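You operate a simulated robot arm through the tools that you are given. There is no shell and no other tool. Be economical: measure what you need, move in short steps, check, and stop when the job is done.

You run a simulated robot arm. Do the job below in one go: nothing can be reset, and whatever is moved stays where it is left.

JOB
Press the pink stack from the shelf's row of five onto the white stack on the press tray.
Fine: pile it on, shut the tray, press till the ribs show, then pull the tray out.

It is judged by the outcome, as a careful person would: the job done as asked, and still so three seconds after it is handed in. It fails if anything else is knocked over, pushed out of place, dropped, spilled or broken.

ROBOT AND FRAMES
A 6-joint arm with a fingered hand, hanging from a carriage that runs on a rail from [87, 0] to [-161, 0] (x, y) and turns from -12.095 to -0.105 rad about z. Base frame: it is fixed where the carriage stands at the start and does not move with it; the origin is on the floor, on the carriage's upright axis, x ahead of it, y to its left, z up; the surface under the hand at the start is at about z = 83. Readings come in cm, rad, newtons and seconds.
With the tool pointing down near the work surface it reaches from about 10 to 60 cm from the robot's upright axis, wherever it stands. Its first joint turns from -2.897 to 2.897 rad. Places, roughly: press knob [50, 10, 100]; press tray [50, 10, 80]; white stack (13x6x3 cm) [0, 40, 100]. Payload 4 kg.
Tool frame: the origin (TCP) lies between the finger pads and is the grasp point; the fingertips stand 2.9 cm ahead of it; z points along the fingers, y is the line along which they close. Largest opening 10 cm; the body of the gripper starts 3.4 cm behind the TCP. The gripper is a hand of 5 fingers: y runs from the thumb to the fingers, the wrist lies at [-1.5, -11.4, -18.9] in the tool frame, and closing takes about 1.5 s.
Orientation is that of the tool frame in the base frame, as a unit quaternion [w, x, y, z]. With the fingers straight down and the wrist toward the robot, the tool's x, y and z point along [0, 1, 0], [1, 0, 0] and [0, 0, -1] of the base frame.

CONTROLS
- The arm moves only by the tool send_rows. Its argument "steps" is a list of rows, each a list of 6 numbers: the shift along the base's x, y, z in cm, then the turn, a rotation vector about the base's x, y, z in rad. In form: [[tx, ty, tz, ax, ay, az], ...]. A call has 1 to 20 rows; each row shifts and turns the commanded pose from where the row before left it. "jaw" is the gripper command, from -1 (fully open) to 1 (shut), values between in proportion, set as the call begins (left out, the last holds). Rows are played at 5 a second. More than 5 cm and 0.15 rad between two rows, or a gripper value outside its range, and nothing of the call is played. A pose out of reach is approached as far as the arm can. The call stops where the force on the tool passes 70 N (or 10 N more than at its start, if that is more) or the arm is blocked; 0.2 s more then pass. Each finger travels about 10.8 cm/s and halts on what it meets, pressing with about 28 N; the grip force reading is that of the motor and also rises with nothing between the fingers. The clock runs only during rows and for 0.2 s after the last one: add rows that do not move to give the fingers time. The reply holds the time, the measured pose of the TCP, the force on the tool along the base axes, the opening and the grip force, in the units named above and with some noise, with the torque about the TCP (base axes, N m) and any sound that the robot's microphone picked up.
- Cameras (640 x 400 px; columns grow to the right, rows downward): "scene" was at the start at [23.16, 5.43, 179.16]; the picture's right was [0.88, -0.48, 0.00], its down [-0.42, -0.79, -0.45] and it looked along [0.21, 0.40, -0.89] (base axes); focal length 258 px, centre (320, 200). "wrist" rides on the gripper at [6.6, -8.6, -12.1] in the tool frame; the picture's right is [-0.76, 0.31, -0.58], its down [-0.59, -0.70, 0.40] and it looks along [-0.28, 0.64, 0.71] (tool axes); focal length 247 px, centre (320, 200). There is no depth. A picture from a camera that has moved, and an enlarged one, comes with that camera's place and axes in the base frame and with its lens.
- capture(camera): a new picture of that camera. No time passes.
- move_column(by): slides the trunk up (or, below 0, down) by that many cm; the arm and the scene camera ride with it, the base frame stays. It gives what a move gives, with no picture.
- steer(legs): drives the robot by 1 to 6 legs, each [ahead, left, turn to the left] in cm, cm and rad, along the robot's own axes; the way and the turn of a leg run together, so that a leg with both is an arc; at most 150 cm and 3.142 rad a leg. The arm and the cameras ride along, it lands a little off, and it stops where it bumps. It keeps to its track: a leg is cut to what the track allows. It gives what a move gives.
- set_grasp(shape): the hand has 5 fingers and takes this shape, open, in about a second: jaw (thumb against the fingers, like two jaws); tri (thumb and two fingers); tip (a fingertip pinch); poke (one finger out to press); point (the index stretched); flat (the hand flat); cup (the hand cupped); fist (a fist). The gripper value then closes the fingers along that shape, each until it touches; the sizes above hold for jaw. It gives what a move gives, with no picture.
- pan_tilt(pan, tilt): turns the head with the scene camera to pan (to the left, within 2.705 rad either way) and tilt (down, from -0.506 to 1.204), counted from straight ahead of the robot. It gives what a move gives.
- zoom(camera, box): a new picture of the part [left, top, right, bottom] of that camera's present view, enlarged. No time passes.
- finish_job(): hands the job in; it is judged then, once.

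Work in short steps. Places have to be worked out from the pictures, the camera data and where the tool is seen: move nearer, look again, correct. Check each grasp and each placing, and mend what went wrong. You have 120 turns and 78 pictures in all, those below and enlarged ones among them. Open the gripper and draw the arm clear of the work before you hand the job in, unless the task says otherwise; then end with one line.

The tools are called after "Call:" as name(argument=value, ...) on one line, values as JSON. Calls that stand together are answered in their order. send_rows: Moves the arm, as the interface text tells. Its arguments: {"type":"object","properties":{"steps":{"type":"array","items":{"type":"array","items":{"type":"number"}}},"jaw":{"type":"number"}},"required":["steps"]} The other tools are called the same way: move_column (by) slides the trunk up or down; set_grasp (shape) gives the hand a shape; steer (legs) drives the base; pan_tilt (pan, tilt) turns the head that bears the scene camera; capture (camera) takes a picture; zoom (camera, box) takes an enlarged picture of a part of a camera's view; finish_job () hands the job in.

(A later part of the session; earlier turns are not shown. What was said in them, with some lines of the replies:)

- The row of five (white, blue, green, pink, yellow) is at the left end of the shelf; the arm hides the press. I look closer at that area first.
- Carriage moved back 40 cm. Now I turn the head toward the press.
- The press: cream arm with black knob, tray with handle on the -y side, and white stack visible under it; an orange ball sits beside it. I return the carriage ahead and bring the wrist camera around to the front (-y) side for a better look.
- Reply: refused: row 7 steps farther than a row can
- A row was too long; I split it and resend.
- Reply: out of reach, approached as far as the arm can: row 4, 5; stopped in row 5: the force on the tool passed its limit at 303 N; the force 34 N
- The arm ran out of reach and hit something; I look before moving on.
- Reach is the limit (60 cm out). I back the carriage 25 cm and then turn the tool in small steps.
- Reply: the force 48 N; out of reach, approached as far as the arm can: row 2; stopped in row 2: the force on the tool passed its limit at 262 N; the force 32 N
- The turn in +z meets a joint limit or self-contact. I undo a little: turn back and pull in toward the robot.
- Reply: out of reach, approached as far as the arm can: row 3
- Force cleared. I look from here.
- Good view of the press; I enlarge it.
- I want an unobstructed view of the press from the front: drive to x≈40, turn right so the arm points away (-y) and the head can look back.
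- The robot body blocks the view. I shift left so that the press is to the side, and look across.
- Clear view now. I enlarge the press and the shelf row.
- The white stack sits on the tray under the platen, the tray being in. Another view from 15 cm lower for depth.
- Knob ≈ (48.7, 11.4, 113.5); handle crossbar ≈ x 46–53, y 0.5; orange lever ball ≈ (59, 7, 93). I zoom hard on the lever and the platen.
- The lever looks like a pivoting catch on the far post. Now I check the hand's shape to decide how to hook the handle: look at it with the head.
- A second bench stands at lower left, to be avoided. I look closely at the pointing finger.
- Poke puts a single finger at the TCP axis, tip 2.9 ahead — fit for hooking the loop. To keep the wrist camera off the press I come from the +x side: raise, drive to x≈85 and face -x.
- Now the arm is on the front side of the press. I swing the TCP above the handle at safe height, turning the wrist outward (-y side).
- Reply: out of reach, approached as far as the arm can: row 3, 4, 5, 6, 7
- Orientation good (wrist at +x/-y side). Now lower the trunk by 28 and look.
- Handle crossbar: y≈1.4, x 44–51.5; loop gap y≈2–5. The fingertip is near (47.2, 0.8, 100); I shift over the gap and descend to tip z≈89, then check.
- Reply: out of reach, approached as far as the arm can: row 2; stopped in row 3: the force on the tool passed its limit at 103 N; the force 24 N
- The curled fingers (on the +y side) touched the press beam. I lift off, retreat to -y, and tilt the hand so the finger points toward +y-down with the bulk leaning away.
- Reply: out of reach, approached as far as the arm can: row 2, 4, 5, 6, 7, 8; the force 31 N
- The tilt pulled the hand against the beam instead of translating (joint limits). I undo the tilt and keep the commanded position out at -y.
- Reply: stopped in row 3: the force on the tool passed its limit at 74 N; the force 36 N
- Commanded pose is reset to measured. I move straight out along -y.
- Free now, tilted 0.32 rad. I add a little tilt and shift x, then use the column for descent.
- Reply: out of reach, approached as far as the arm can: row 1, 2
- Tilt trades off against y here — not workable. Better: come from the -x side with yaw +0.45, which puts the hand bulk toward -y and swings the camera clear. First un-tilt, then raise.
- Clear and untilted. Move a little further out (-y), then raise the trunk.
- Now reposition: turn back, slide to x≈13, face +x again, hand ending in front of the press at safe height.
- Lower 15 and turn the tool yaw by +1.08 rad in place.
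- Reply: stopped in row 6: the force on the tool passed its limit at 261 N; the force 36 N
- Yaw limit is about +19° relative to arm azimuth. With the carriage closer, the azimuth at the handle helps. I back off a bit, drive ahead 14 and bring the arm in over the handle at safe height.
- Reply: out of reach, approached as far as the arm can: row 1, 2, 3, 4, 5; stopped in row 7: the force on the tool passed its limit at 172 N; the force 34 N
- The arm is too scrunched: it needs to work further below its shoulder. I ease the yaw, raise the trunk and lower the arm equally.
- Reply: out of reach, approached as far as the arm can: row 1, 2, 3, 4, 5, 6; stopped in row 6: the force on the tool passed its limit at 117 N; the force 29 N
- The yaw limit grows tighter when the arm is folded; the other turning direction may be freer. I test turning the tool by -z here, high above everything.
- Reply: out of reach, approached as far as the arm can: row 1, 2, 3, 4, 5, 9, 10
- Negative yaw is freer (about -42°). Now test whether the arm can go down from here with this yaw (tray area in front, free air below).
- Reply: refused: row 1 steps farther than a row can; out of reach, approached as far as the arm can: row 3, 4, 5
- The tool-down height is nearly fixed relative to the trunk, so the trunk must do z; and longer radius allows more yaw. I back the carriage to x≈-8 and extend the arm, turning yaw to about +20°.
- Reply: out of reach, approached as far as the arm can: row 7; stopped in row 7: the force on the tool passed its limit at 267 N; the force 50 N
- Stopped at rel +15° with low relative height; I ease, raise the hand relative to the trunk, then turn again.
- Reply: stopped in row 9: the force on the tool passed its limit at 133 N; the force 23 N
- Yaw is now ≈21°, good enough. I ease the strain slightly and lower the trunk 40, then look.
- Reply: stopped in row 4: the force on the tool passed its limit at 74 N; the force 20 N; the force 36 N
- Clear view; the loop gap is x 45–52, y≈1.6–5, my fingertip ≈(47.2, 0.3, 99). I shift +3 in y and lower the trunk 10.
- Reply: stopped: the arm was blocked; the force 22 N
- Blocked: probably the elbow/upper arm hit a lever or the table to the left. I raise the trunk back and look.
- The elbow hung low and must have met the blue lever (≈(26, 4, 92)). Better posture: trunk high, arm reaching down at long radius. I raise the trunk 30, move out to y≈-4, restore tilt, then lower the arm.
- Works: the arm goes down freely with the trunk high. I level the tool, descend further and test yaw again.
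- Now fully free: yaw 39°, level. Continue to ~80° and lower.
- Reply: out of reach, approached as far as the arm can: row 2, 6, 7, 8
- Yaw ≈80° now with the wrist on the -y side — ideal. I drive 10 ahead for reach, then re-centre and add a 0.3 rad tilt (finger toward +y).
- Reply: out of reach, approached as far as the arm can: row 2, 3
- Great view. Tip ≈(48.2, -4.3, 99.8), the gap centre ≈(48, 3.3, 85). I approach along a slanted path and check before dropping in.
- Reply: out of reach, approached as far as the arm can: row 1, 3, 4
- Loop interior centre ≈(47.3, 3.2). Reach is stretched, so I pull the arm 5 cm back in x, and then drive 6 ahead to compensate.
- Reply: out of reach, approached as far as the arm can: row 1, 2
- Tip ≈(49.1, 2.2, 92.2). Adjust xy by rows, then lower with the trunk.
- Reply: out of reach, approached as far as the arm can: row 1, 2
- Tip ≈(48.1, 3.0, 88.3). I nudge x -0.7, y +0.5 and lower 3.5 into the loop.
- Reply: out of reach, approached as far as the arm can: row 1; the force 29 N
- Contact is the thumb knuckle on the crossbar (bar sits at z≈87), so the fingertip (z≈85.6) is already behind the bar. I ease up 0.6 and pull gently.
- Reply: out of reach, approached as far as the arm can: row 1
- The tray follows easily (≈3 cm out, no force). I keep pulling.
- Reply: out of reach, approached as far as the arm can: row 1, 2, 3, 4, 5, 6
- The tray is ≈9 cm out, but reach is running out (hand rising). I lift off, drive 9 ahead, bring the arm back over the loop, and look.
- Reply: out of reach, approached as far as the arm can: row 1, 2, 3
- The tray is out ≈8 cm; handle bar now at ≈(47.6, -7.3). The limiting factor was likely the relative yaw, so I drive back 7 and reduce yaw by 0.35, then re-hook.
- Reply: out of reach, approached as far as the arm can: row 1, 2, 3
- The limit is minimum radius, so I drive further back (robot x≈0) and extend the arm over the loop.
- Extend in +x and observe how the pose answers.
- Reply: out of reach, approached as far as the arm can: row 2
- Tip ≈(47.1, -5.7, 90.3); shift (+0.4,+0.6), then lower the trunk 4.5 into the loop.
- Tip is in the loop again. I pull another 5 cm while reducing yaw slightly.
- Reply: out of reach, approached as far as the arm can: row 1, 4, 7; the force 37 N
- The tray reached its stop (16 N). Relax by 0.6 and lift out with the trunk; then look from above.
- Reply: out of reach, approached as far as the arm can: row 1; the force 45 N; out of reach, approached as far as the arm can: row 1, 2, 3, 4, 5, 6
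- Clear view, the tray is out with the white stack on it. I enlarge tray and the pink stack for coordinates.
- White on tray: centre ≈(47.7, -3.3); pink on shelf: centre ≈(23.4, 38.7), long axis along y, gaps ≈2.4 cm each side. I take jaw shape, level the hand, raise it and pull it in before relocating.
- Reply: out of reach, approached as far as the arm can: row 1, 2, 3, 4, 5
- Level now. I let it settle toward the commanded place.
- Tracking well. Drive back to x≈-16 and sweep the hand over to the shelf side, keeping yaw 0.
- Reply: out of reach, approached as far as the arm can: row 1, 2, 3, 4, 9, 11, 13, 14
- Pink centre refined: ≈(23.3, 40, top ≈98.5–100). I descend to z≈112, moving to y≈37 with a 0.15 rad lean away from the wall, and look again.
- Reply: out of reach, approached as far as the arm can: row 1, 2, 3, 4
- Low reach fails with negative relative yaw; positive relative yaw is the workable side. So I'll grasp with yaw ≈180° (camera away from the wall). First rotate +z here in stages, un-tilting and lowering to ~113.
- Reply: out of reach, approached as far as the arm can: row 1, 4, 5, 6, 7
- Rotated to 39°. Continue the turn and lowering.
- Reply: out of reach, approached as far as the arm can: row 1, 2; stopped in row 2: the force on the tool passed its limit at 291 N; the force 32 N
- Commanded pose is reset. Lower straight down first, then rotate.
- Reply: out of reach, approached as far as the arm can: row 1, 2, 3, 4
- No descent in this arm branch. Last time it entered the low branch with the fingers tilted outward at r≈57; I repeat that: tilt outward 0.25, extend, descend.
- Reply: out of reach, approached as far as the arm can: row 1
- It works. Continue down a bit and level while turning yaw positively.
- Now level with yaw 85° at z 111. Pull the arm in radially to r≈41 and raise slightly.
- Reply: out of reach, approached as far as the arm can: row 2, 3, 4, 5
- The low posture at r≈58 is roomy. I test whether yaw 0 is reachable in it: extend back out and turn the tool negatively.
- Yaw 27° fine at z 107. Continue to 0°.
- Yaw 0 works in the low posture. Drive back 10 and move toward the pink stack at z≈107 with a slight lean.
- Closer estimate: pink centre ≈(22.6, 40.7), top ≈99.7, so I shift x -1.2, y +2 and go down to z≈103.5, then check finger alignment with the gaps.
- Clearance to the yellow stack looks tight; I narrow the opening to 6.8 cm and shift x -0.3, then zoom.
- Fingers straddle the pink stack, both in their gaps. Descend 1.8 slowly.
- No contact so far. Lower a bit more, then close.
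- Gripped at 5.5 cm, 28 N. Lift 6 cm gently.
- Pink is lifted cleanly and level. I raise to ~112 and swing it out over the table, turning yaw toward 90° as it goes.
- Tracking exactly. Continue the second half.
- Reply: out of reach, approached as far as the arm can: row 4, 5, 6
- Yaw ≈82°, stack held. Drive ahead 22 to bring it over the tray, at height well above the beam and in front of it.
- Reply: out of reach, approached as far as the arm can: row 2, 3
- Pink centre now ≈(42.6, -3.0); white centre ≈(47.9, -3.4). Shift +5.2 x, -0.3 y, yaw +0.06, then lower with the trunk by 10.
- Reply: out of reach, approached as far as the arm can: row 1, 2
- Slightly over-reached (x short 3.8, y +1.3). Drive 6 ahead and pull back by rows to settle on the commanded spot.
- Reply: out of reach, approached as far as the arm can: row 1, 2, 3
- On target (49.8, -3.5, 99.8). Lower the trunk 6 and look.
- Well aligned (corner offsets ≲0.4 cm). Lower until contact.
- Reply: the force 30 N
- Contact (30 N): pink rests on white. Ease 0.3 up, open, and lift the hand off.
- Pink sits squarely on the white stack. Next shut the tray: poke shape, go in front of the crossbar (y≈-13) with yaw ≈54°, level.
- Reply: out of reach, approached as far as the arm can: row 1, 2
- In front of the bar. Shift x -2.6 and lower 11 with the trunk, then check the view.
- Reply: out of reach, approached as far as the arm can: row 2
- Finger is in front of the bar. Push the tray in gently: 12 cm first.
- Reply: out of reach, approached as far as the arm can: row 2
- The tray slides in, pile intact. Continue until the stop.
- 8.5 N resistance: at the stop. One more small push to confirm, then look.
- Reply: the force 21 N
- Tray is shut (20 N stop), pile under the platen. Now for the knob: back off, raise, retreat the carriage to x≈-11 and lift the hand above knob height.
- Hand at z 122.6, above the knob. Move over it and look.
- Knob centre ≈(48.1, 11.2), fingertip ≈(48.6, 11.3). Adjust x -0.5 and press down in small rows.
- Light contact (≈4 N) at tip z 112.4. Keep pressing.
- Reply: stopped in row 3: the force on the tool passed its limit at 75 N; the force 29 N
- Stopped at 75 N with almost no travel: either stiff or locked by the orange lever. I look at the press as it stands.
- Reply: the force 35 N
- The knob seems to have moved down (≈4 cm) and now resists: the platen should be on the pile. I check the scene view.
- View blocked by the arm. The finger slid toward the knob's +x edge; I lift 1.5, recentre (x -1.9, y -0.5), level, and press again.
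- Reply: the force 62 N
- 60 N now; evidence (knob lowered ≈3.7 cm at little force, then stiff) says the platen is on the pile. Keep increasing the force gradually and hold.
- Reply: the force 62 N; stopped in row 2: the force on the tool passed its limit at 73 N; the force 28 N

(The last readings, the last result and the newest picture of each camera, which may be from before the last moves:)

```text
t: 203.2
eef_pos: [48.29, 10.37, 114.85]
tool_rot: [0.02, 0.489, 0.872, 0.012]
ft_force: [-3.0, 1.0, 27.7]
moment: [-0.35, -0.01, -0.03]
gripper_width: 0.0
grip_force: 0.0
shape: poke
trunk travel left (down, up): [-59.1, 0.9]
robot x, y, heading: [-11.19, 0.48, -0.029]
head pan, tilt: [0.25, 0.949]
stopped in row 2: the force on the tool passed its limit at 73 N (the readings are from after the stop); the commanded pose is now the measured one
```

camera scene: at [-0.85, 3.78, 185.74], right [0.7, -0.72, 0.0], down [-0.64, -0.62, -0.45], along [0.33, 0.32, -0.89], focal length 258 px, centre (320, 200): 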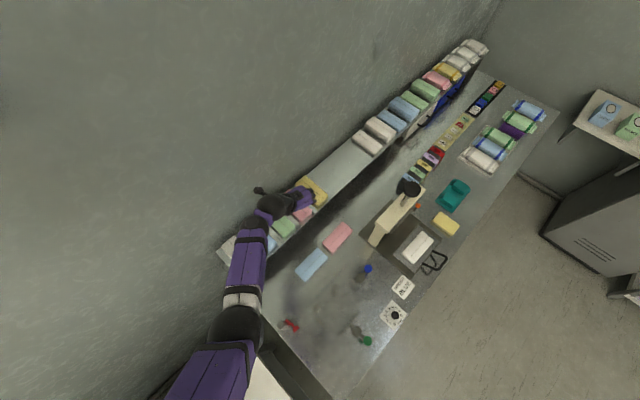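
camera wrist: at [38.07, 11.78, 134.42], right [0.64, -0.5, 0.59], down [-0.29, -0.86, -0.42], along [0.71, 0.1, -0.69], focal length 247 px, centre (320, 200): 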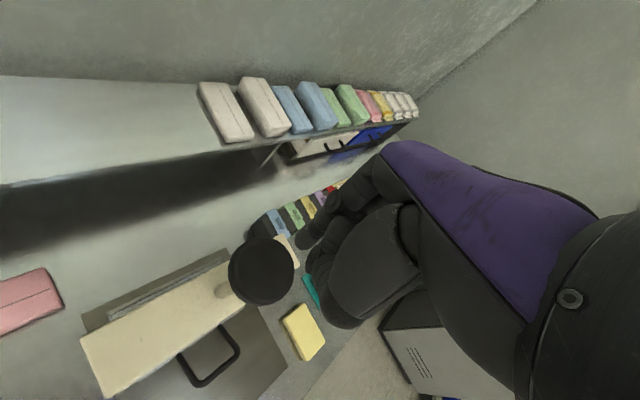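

Up to 73 N centred on the knob. One firmer press with the trunk (-0.8), watching the force, and hold.

Call:
move_column(by=-0.8)

Call:
send_rows(steps=[[0, 0, 0, 0, 0, 0], [0, 0, 0, 0, 0, 0], [0, 0, 0, 0, 0, 0], [0, 0, 0, 0, 0, 0], [0, 0, 0, 0, 0, 0], [0, 0, 0, 0, 0, 0]])

```text
t: 203.7
eef_pos: [48.62, 10.7, 114.56]
tool_rot: [0.023, 0.488, 0.872, 0.016]
ft_force: [-9.5, 10.1, 59.1]
moment: [-0.02, 0.18, 0.01]
gripper_width: 0.03
grip_force: 0.1
shape: poke
trunk travel left (down, up): [-58.3, 1.7]
robot x, y, heading: [-11.24, 0.08, -0.034]
head pan, tilt: [0.25, 0.949]
```

```text
t: 205.1
eef_pos: [48.61, 10.66, 114.6]
tool_rot: [0.023, 0.489, 0.872, 0.016]
ft_force: [-10.9, 12.5, 63.4]
moment: [0.09, 0.22, -0.01]
gripper_width: 0.0
grip_force: 0.1
shape: poke
trunk travel left (down, up): [-58.3, 1.7]
robot x, y, heading: [-11.19, 0.07, -0.029]
head pan, tilt: [0.25, 0.949]
```

Held ≈60 N for over a second. Now I lift off, swing out to the front and down, on the way to the handle, and look at the pile.

Call:
send_rows(steps=[[0, 0, 3, 0, 0, 0], [0, 0, 3, 0, 0, 0], [-0.5, -4, 0, 0, 0, 0.1], [-0.5, -4, 0, 0, 0, 0.1], [-0.5, -4, 0, 0, 0, 0.1], [-0.5, -4, 0, 0, 0, 0.1], [-0.5, -2, 0, 0, 0, 0], [-1, 0, -4, 0, 0, 0.1], [-1, 0, -4, 0, 0, 0.1], [-1.5, 0, -4, 0, 0, 0.1], [-1.5, 0, -4, 0, 0, 0], [0, 0, 0, 0, 0, 0]])

Call:
steer(legs=[[9, 0, 0]])

Call:
zoom(camera="wrist", box=[60, 40, 380, 300])

```text
t: 207.7
eef_pos: [39.71, -8.08, 102.83]
tool_rot: [0.012, 0.161, 0.987, 0.011]
ft_force: [-0.9, 0.0, -0.4]
moment: [0.0, 0.01, -0.02]
gripper_width: 0.0
grip_force: 0.1
shape: poke
out of reach, approached as far as the arm can: row 5, 6, 7, 10, 11
trunk travel left (down, up): [-58.3, 1.7]
robot x, y, heading: [-11.52, 0.16, -0.026]
head pan, tilt: [0.25, 0.949]
```

```text
t: 208.8
eef_pos: [48.68, -8.18, 102.89]
tool_rot: [0.012, 0.162, 0.987, 0.011]
ft_force: [-0.1, -0.1, -0.2]
moment: [0.03, -0.02, 0.01]
gripper_width: 0.0
grip_force: 0.1
shape: poke
trunk travel left (down, up): [-58.3, 1.7]
robot x, y, heading: [-2.34, 0.33, -0.027]
head pan, tilt: [0.25, 0.949]
```

```text
1.54 times, centred on (220, 170) of wrist
camera zoom: at [39.47, -14.35, 114.74], right [0.8, 0.04, 0.6], down [0.34, -0.85, -0.41], along [0.49, 0.53, -0.69], focal length 380 px, centre (474, 246)
```

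zoom: 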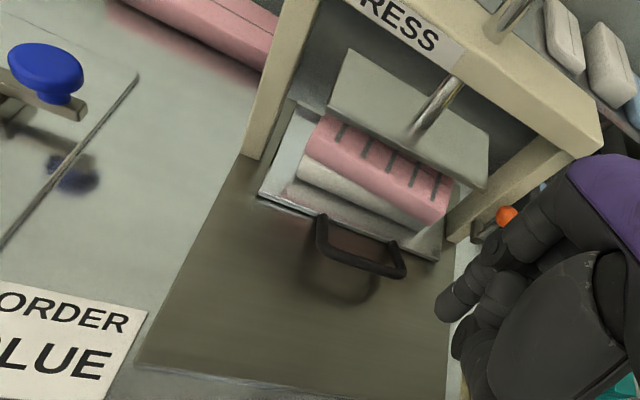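

The ribs show clearly on the pink stack, and the platen sprang back. Now pull the tray out: tilt as before and go over the loop.

Call:
send_rows(steps=[[0, 2, 0, 0.1, 0, 0], [0, 2, 0, 0.1, 0, 0], [0, 2, -1, 0.1, 0, 0], [0, 2, -2, 0, 0, 0], [0, 2.4, -2, 0, 0, 0], [0, 0, -2, 0, 0, 0], [0, 0, 0, 0, 0, 0]])

```text
t: 210.4
eef_pos: [41.72, 3.03, 99.81]
tool_rot: [-0.013, 0.161, 0.974, 0.157]
ft_force: [0.9, -0.1, -0.4]
moment: [0.01, 0.01, -0.01]
gripper_width: 0.02
grip_force: 0.0
shape: poke
out of reach, approached as far as the arm can: row 1, 2, 3, 5, 6
trunk travel left (down, up): [-58.3, 1.7]
robot x, y, heading: [-2.74, 0.13, -0.028]
head pan, tilt: [0.25, 0.949]
```

Reach again: drive 6.5 ahead so the TCP gets to x≈48.3, then lower the trunk 7.

Call:
steer(legs=[[6.5, 0, 0]])

Call:
move_column(by=-7)

Call:
capture(camera="wrist")

```text
t: 211.4
eef_pos: [48.02, 3.05, 99.75]
tool_rot: [-0.013, 0.161, 0.974, 0.158]
ft_force: [-0.2, -1.0, 0.1]
moment: [-0.01, -0.02, -0.06]
gripper_width: 0.0
grip_force: 0.1
shape: poke
trunk travel left (down, up): [-58.3, 1.7]
robot x, y, heading: [4.04, 0.29, -0.028]
head pan, tilt: [0.25, 0.949]
```

```text
t: 212.5
eef_pos: [48.08, 2.97, 92.91]
tool_rot: [-0.013, 0.163, 0.974, 0.158]
ft_force: [-0.2, 0.4, 0.6]
moment: [0.01, 0.02, -0.01]
gripper_width: 0.0
grip_force: 0.2
shape: poke
trunk travel left (down, up): [-51.3, 8.7]
robot x, y, heading: [4.1, -0.27, -0.031]
head pan, tilt: [0.25, 0.949]
```

```text
3 pictures are left
camera wrist: at [38.95, -6.27, 102.36], right [0.8, -0.14, 0.58], down [0.34, -0.69, -0.64], along [0.49, 0.71, -0.5], focal length 247 px, centre (320, 200)
```

wrist: 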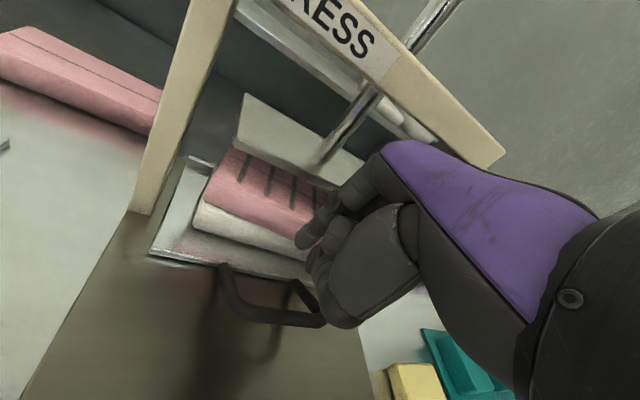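

Fingertip hovers behind the bar. Shift y -0.8, lower 4.2 and begin pulling gently.

Call:
send_rows(steps=[[0.2, -0.8, 0, 0, 0, 0], [0, 0, 0, 0, 0, 0]])

Call:
move_column(by=-3.9)

```text
t: 213.1
eef_pos: [47.93, 2.31, 93.06]
tool_rot: [-0.013, 0.163, 0.974, 0.158]
ft_force: [-0.2, 0.1, 0.3]
moment: [0.02, 0.0, -0.02]
gripper_width: 0.01
grip_force: 0.0
shape: poke
out of reach, approached as far as the arm can: row 1
trunk travel left (down, up): [-51.3, 8.7]
robot x, y, heading: [3.76, -0.03, -0.025]
head pan, tilt: [0.25, 0.949]
```

```text
t: 213.9
eef_pos: [47.99, 2.34, 89.07]
tool_rot: [-0.014, 0.162, 0.974, 0.157]
ft_force: [0.4, 0.2, 0.0]
moment: [0.0, 0.04, 0.05]
gripper_width: 0.0
grip_force: 0.1
shape: poke
trunk travel left (down, up): [-47.4, 12.6]
robot x, y, heading: [3.83, -0.14, -0.029]
head pan, tilt: [0.25, 0.949]
```

No contact; a touch lower and pull 7 cm, easing yaw along the way.

Call:
move_column(by=-0.4)

Call:
send_rows(steps=[[0, -1, 0, 0, 0, 0], [0, -1, 0, 0, 0, -0.04], [0, -1, 0, 0, 0, -0.04], [0, -1, 0, 0, 0, -0.04], [0, -1, 0, 0, 0, -0.04], [0, -1, 0, 0, 0, -0.04], [0, -1, 0, 0, 0, -0.04], [0, 0, 0, 0, 0, 0]])

Call:
capture(camera="wrist")

```text
t: 214.4
eef_pos: [47.99, 2.3, 88.77]
tool_rot: [-0.013, 0.162, 0.974, 0.157]
ft_force: [-0.5, -0.2, 2.0]
moment: [-0.05, 0.0, 0.03]
gripper_width: 0.0
grip_force: 0.0
shape: poke
trunk travel left (down, up): [-47.0, 13.0]
robot x, y, heading: [3.76, 0.41, -0.032]
head pan, tilt: [0.25, 0.949]
```

```text
t: 216.2
eef_pos: [47.73, -4.69, 88.84]
tool_rot: [0.005, 0.277, 0.948, 0.158]
ft_force: [-0.9, -0.3, -0.1]
moment: [0.01, -0.01, 0.0]
gripper_width: 0.0
grip_force: 0.1
shape: poke
out of reach, approached as far as the arm can: row 1
trunk travel left (down, up): [-47.0, 13.0]
robot x, y, heading: [4.16, 0.18, -0.029]
head pan, tilt: [0.25, 0.949]
```

```text
2 pictures are left
camera wrist: at [36.55, -11.52, 98.33], right [0.74, -0.33, 0.58], down [0.17, -0.75, -0.64], along [0.65, 0.57, -0.51], focal length 247 px, centre (320, 200)
```

wrist: 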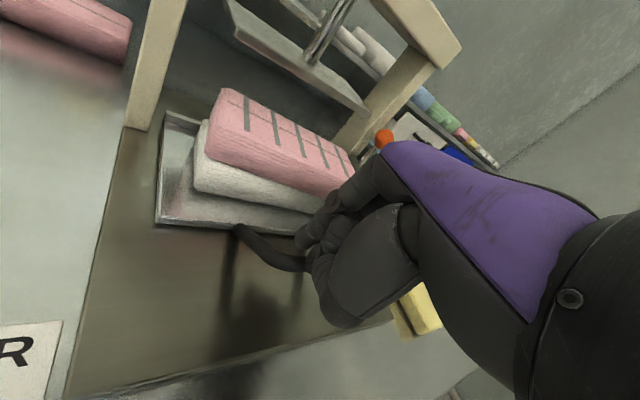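

The tray comes out with the ribbed pile. Pull on to the stop.

Call:
send_rows(steps=[[0, -1, 0, 0, 0, -0.03], [0, -1, 0, 0, 0, -0.03], [0, -1, 0, 0, 0, -0.03], [0, -1, 0, 0, 0, -0.03], [0, -1, 0, 0, 0, -0.03], [0, -1, 0, 0, 0, -0.03], [0, -1, 0, 0, 0, 0], [0, -0.8, 0, 0, 0, 0], [0, 0, 0, 0, 0, 0]])

```text
t: 218.2
eef_pos: [47.66, -12.45, 88.87]
tool_rot: [0.021, 0.362, 0.919, 0.155]
ft_force: [0.1, 0.8, 0.9]
moment: [0.02, 0.0, 0.03]
gripper_width: 0.0
grip_force: 0.1
shape: poke
trunk travel left (down, up): [-47.0, 13.0]
robot x, y, heading: [4.03, 0.1, -0.032]
head pan, tilt: [0.25, 0.949]
```

Nearly there (earlier stop at y≈-13.1). Pull the last 0.8.

Call:
send_rows(steps=[[0, -0.5, 0, 0, 0, 0], [0, -0.4, 0, 0, 0, 0], [0, 0, 0, 0, 0, 0]])

```text
t: 219.0
eef_pos: [47.58, -12.79, 88.76]
tool_rot: [0.019, 0.36, 0.919, 0.158]
ft_force: [0.0, 11.6, -1.2]
moment: [0.16, 0.02, 0.17]
gripper_width: 0.0
grip_force: 0.2
shape: poke
trunk travel left (down, up): [-47.0, 13.0]
robot x, y, heading: [4.23, 0.18, -0.034]
head pan, tilt: [0.25, 0.949]
```

At the stop (11.6 N). Ease off 0.8 and lift the finger out of the loop with the trunk, then check.

Call:
send_rows(steps=[[0, 0.7, 0, 0, 0, 0], [0, 0, 0, 0, 0, 0]])

Call:
move_column(by=12.5)

Call:
capture(camera="wrist")

```text
t: 219.6
eef_pos: [47.83, -12.7, 88.78]
tool_rot: [0.02, 0.362, 0.919, 0.156]
ft_force: [0.2, 2.1, -0.6]
moment: [0.02, 0.01, 0.02]
gripper_width: 0.0
grip_force: 0.0
shape: poke
trunk travel left (down, up): [-47.0, 13.0]
robot x, y, heading: [3.85, 0.41, -0.028]
head pan, tilt: [0.25, 0.949]
```

```text
t: 221.2
eef_pos: [47.6, -12.57, 101.34]
tool_rot: [0.02, 0.361, 0.919, 0.156]
ft_force: [-0.1, -0.6, 0.3]
moment: [0.0, 0.0, -0.04]
gripper_width: 0.04
grip_force: 0.1
shape: poke
trunk travel left (down, up): [-59.5, 0.5]
robot x, y, heading: [3.97, -0.19, -0.028]
head pan, tilt: [0.25, 0.949]
```

```text
1 pictures are left
camera wrist: at [35.47, -17.27, 110.8], right [0.67, -0.45, 0.58], down [0.03, -0.77, -0.64], along [0.74, 0.45, -0.51], focal length 247 px, centre (320, 200)
```

wrist: 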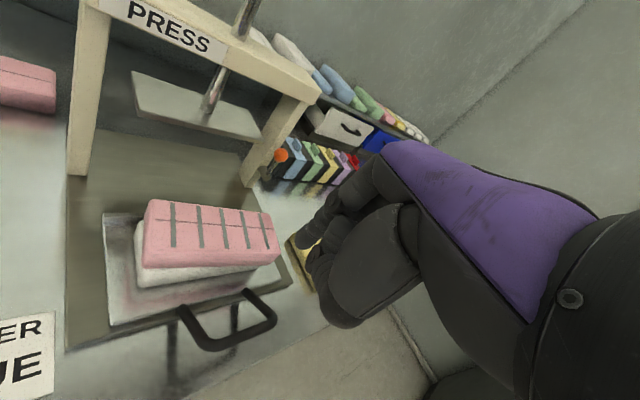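

Done as asked: ribbed pink on white, tray out. Draw the arm clear to the front and open the hand.

Call:
send_rows(steps=[[0, -2, 1, -0.1, 0, -0.05], [0, -2, 1, -0.1, 0, -0.05], [0, -2, 1, -0.1, 0, -0.05], [0, -2, 0, 0, 0, -0.05], [0, -2, 0, 0, 0, 0], [0, 0, 0, 0, 0, 0]])

Call:
set_grasp(shape="jaw")

Call:
capture(camera="scene")

```text
t: 222.6
eef_pos: [47.66, -22.53, 104.16]
tool_rot: [0.085, 0.444, 0.892, 0.012]
ft_force: [0.1, -0.3, 0.2]
moment: [-0.03, 0.0, -0.01]
gripper_width: 0.01
grip_force: 0.0
shape: poke
trunk travel left (down, up): [-59.5, 0.5]
robot x, y, heading: [3.69, 0.16, -0.035]
head pan, tilt: [0.25, 0.949]
```

```text
t: 223.5
eef_pos: [47.67, -22.57, 104.16]
tool_rot: [0.086, 0.445, 0.891, 0.013]
ft_force: [-1.2, 0.7, 0.1]
moment: [-0.02, 0.01, 0.0]
gripper_width: 10.0
grip_force: 0.1
shape: jaw
trunk travel left (down, up): [-59.5, 0.5]
robot x, y, heading: [3.77, 0.17, -0.028]
head pan, tilt: [0.25, 0.949]
```

```text
0 pictures are left
camera scene: at [31.19, 0.88, 187.16], right [0.22, -0.98, 0.0], down [-0.79, -0.18, -0.58], along [0.57, 0.13, -0.81], focal length 258 px, centre (320, 200)
```

scene: 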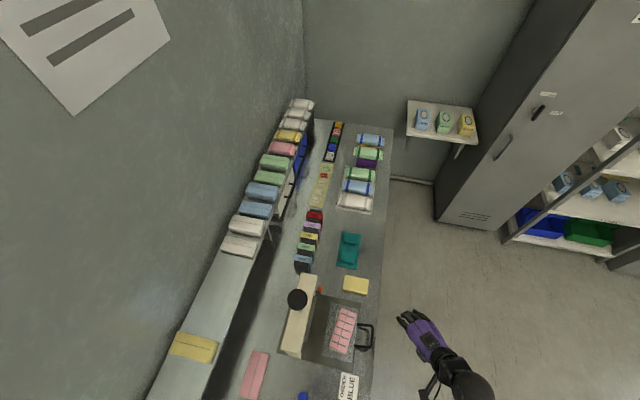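

The arm is clear, the hand is open, and the tray is out with the ribbed pile; everything else visible is in place. Handing in.

Call:
finish_job()

```text
The job is handed in.
```

The pink stack from the shelf's row of five is pressed onto the white stack with the ribs showing, the tray is pulled out to its stop, and the arm is drawn clear with the hand open. On the way there the hand pressed against the press beam and the arm bumped something near the blue lever, and I saw nothing displaced afterwards.
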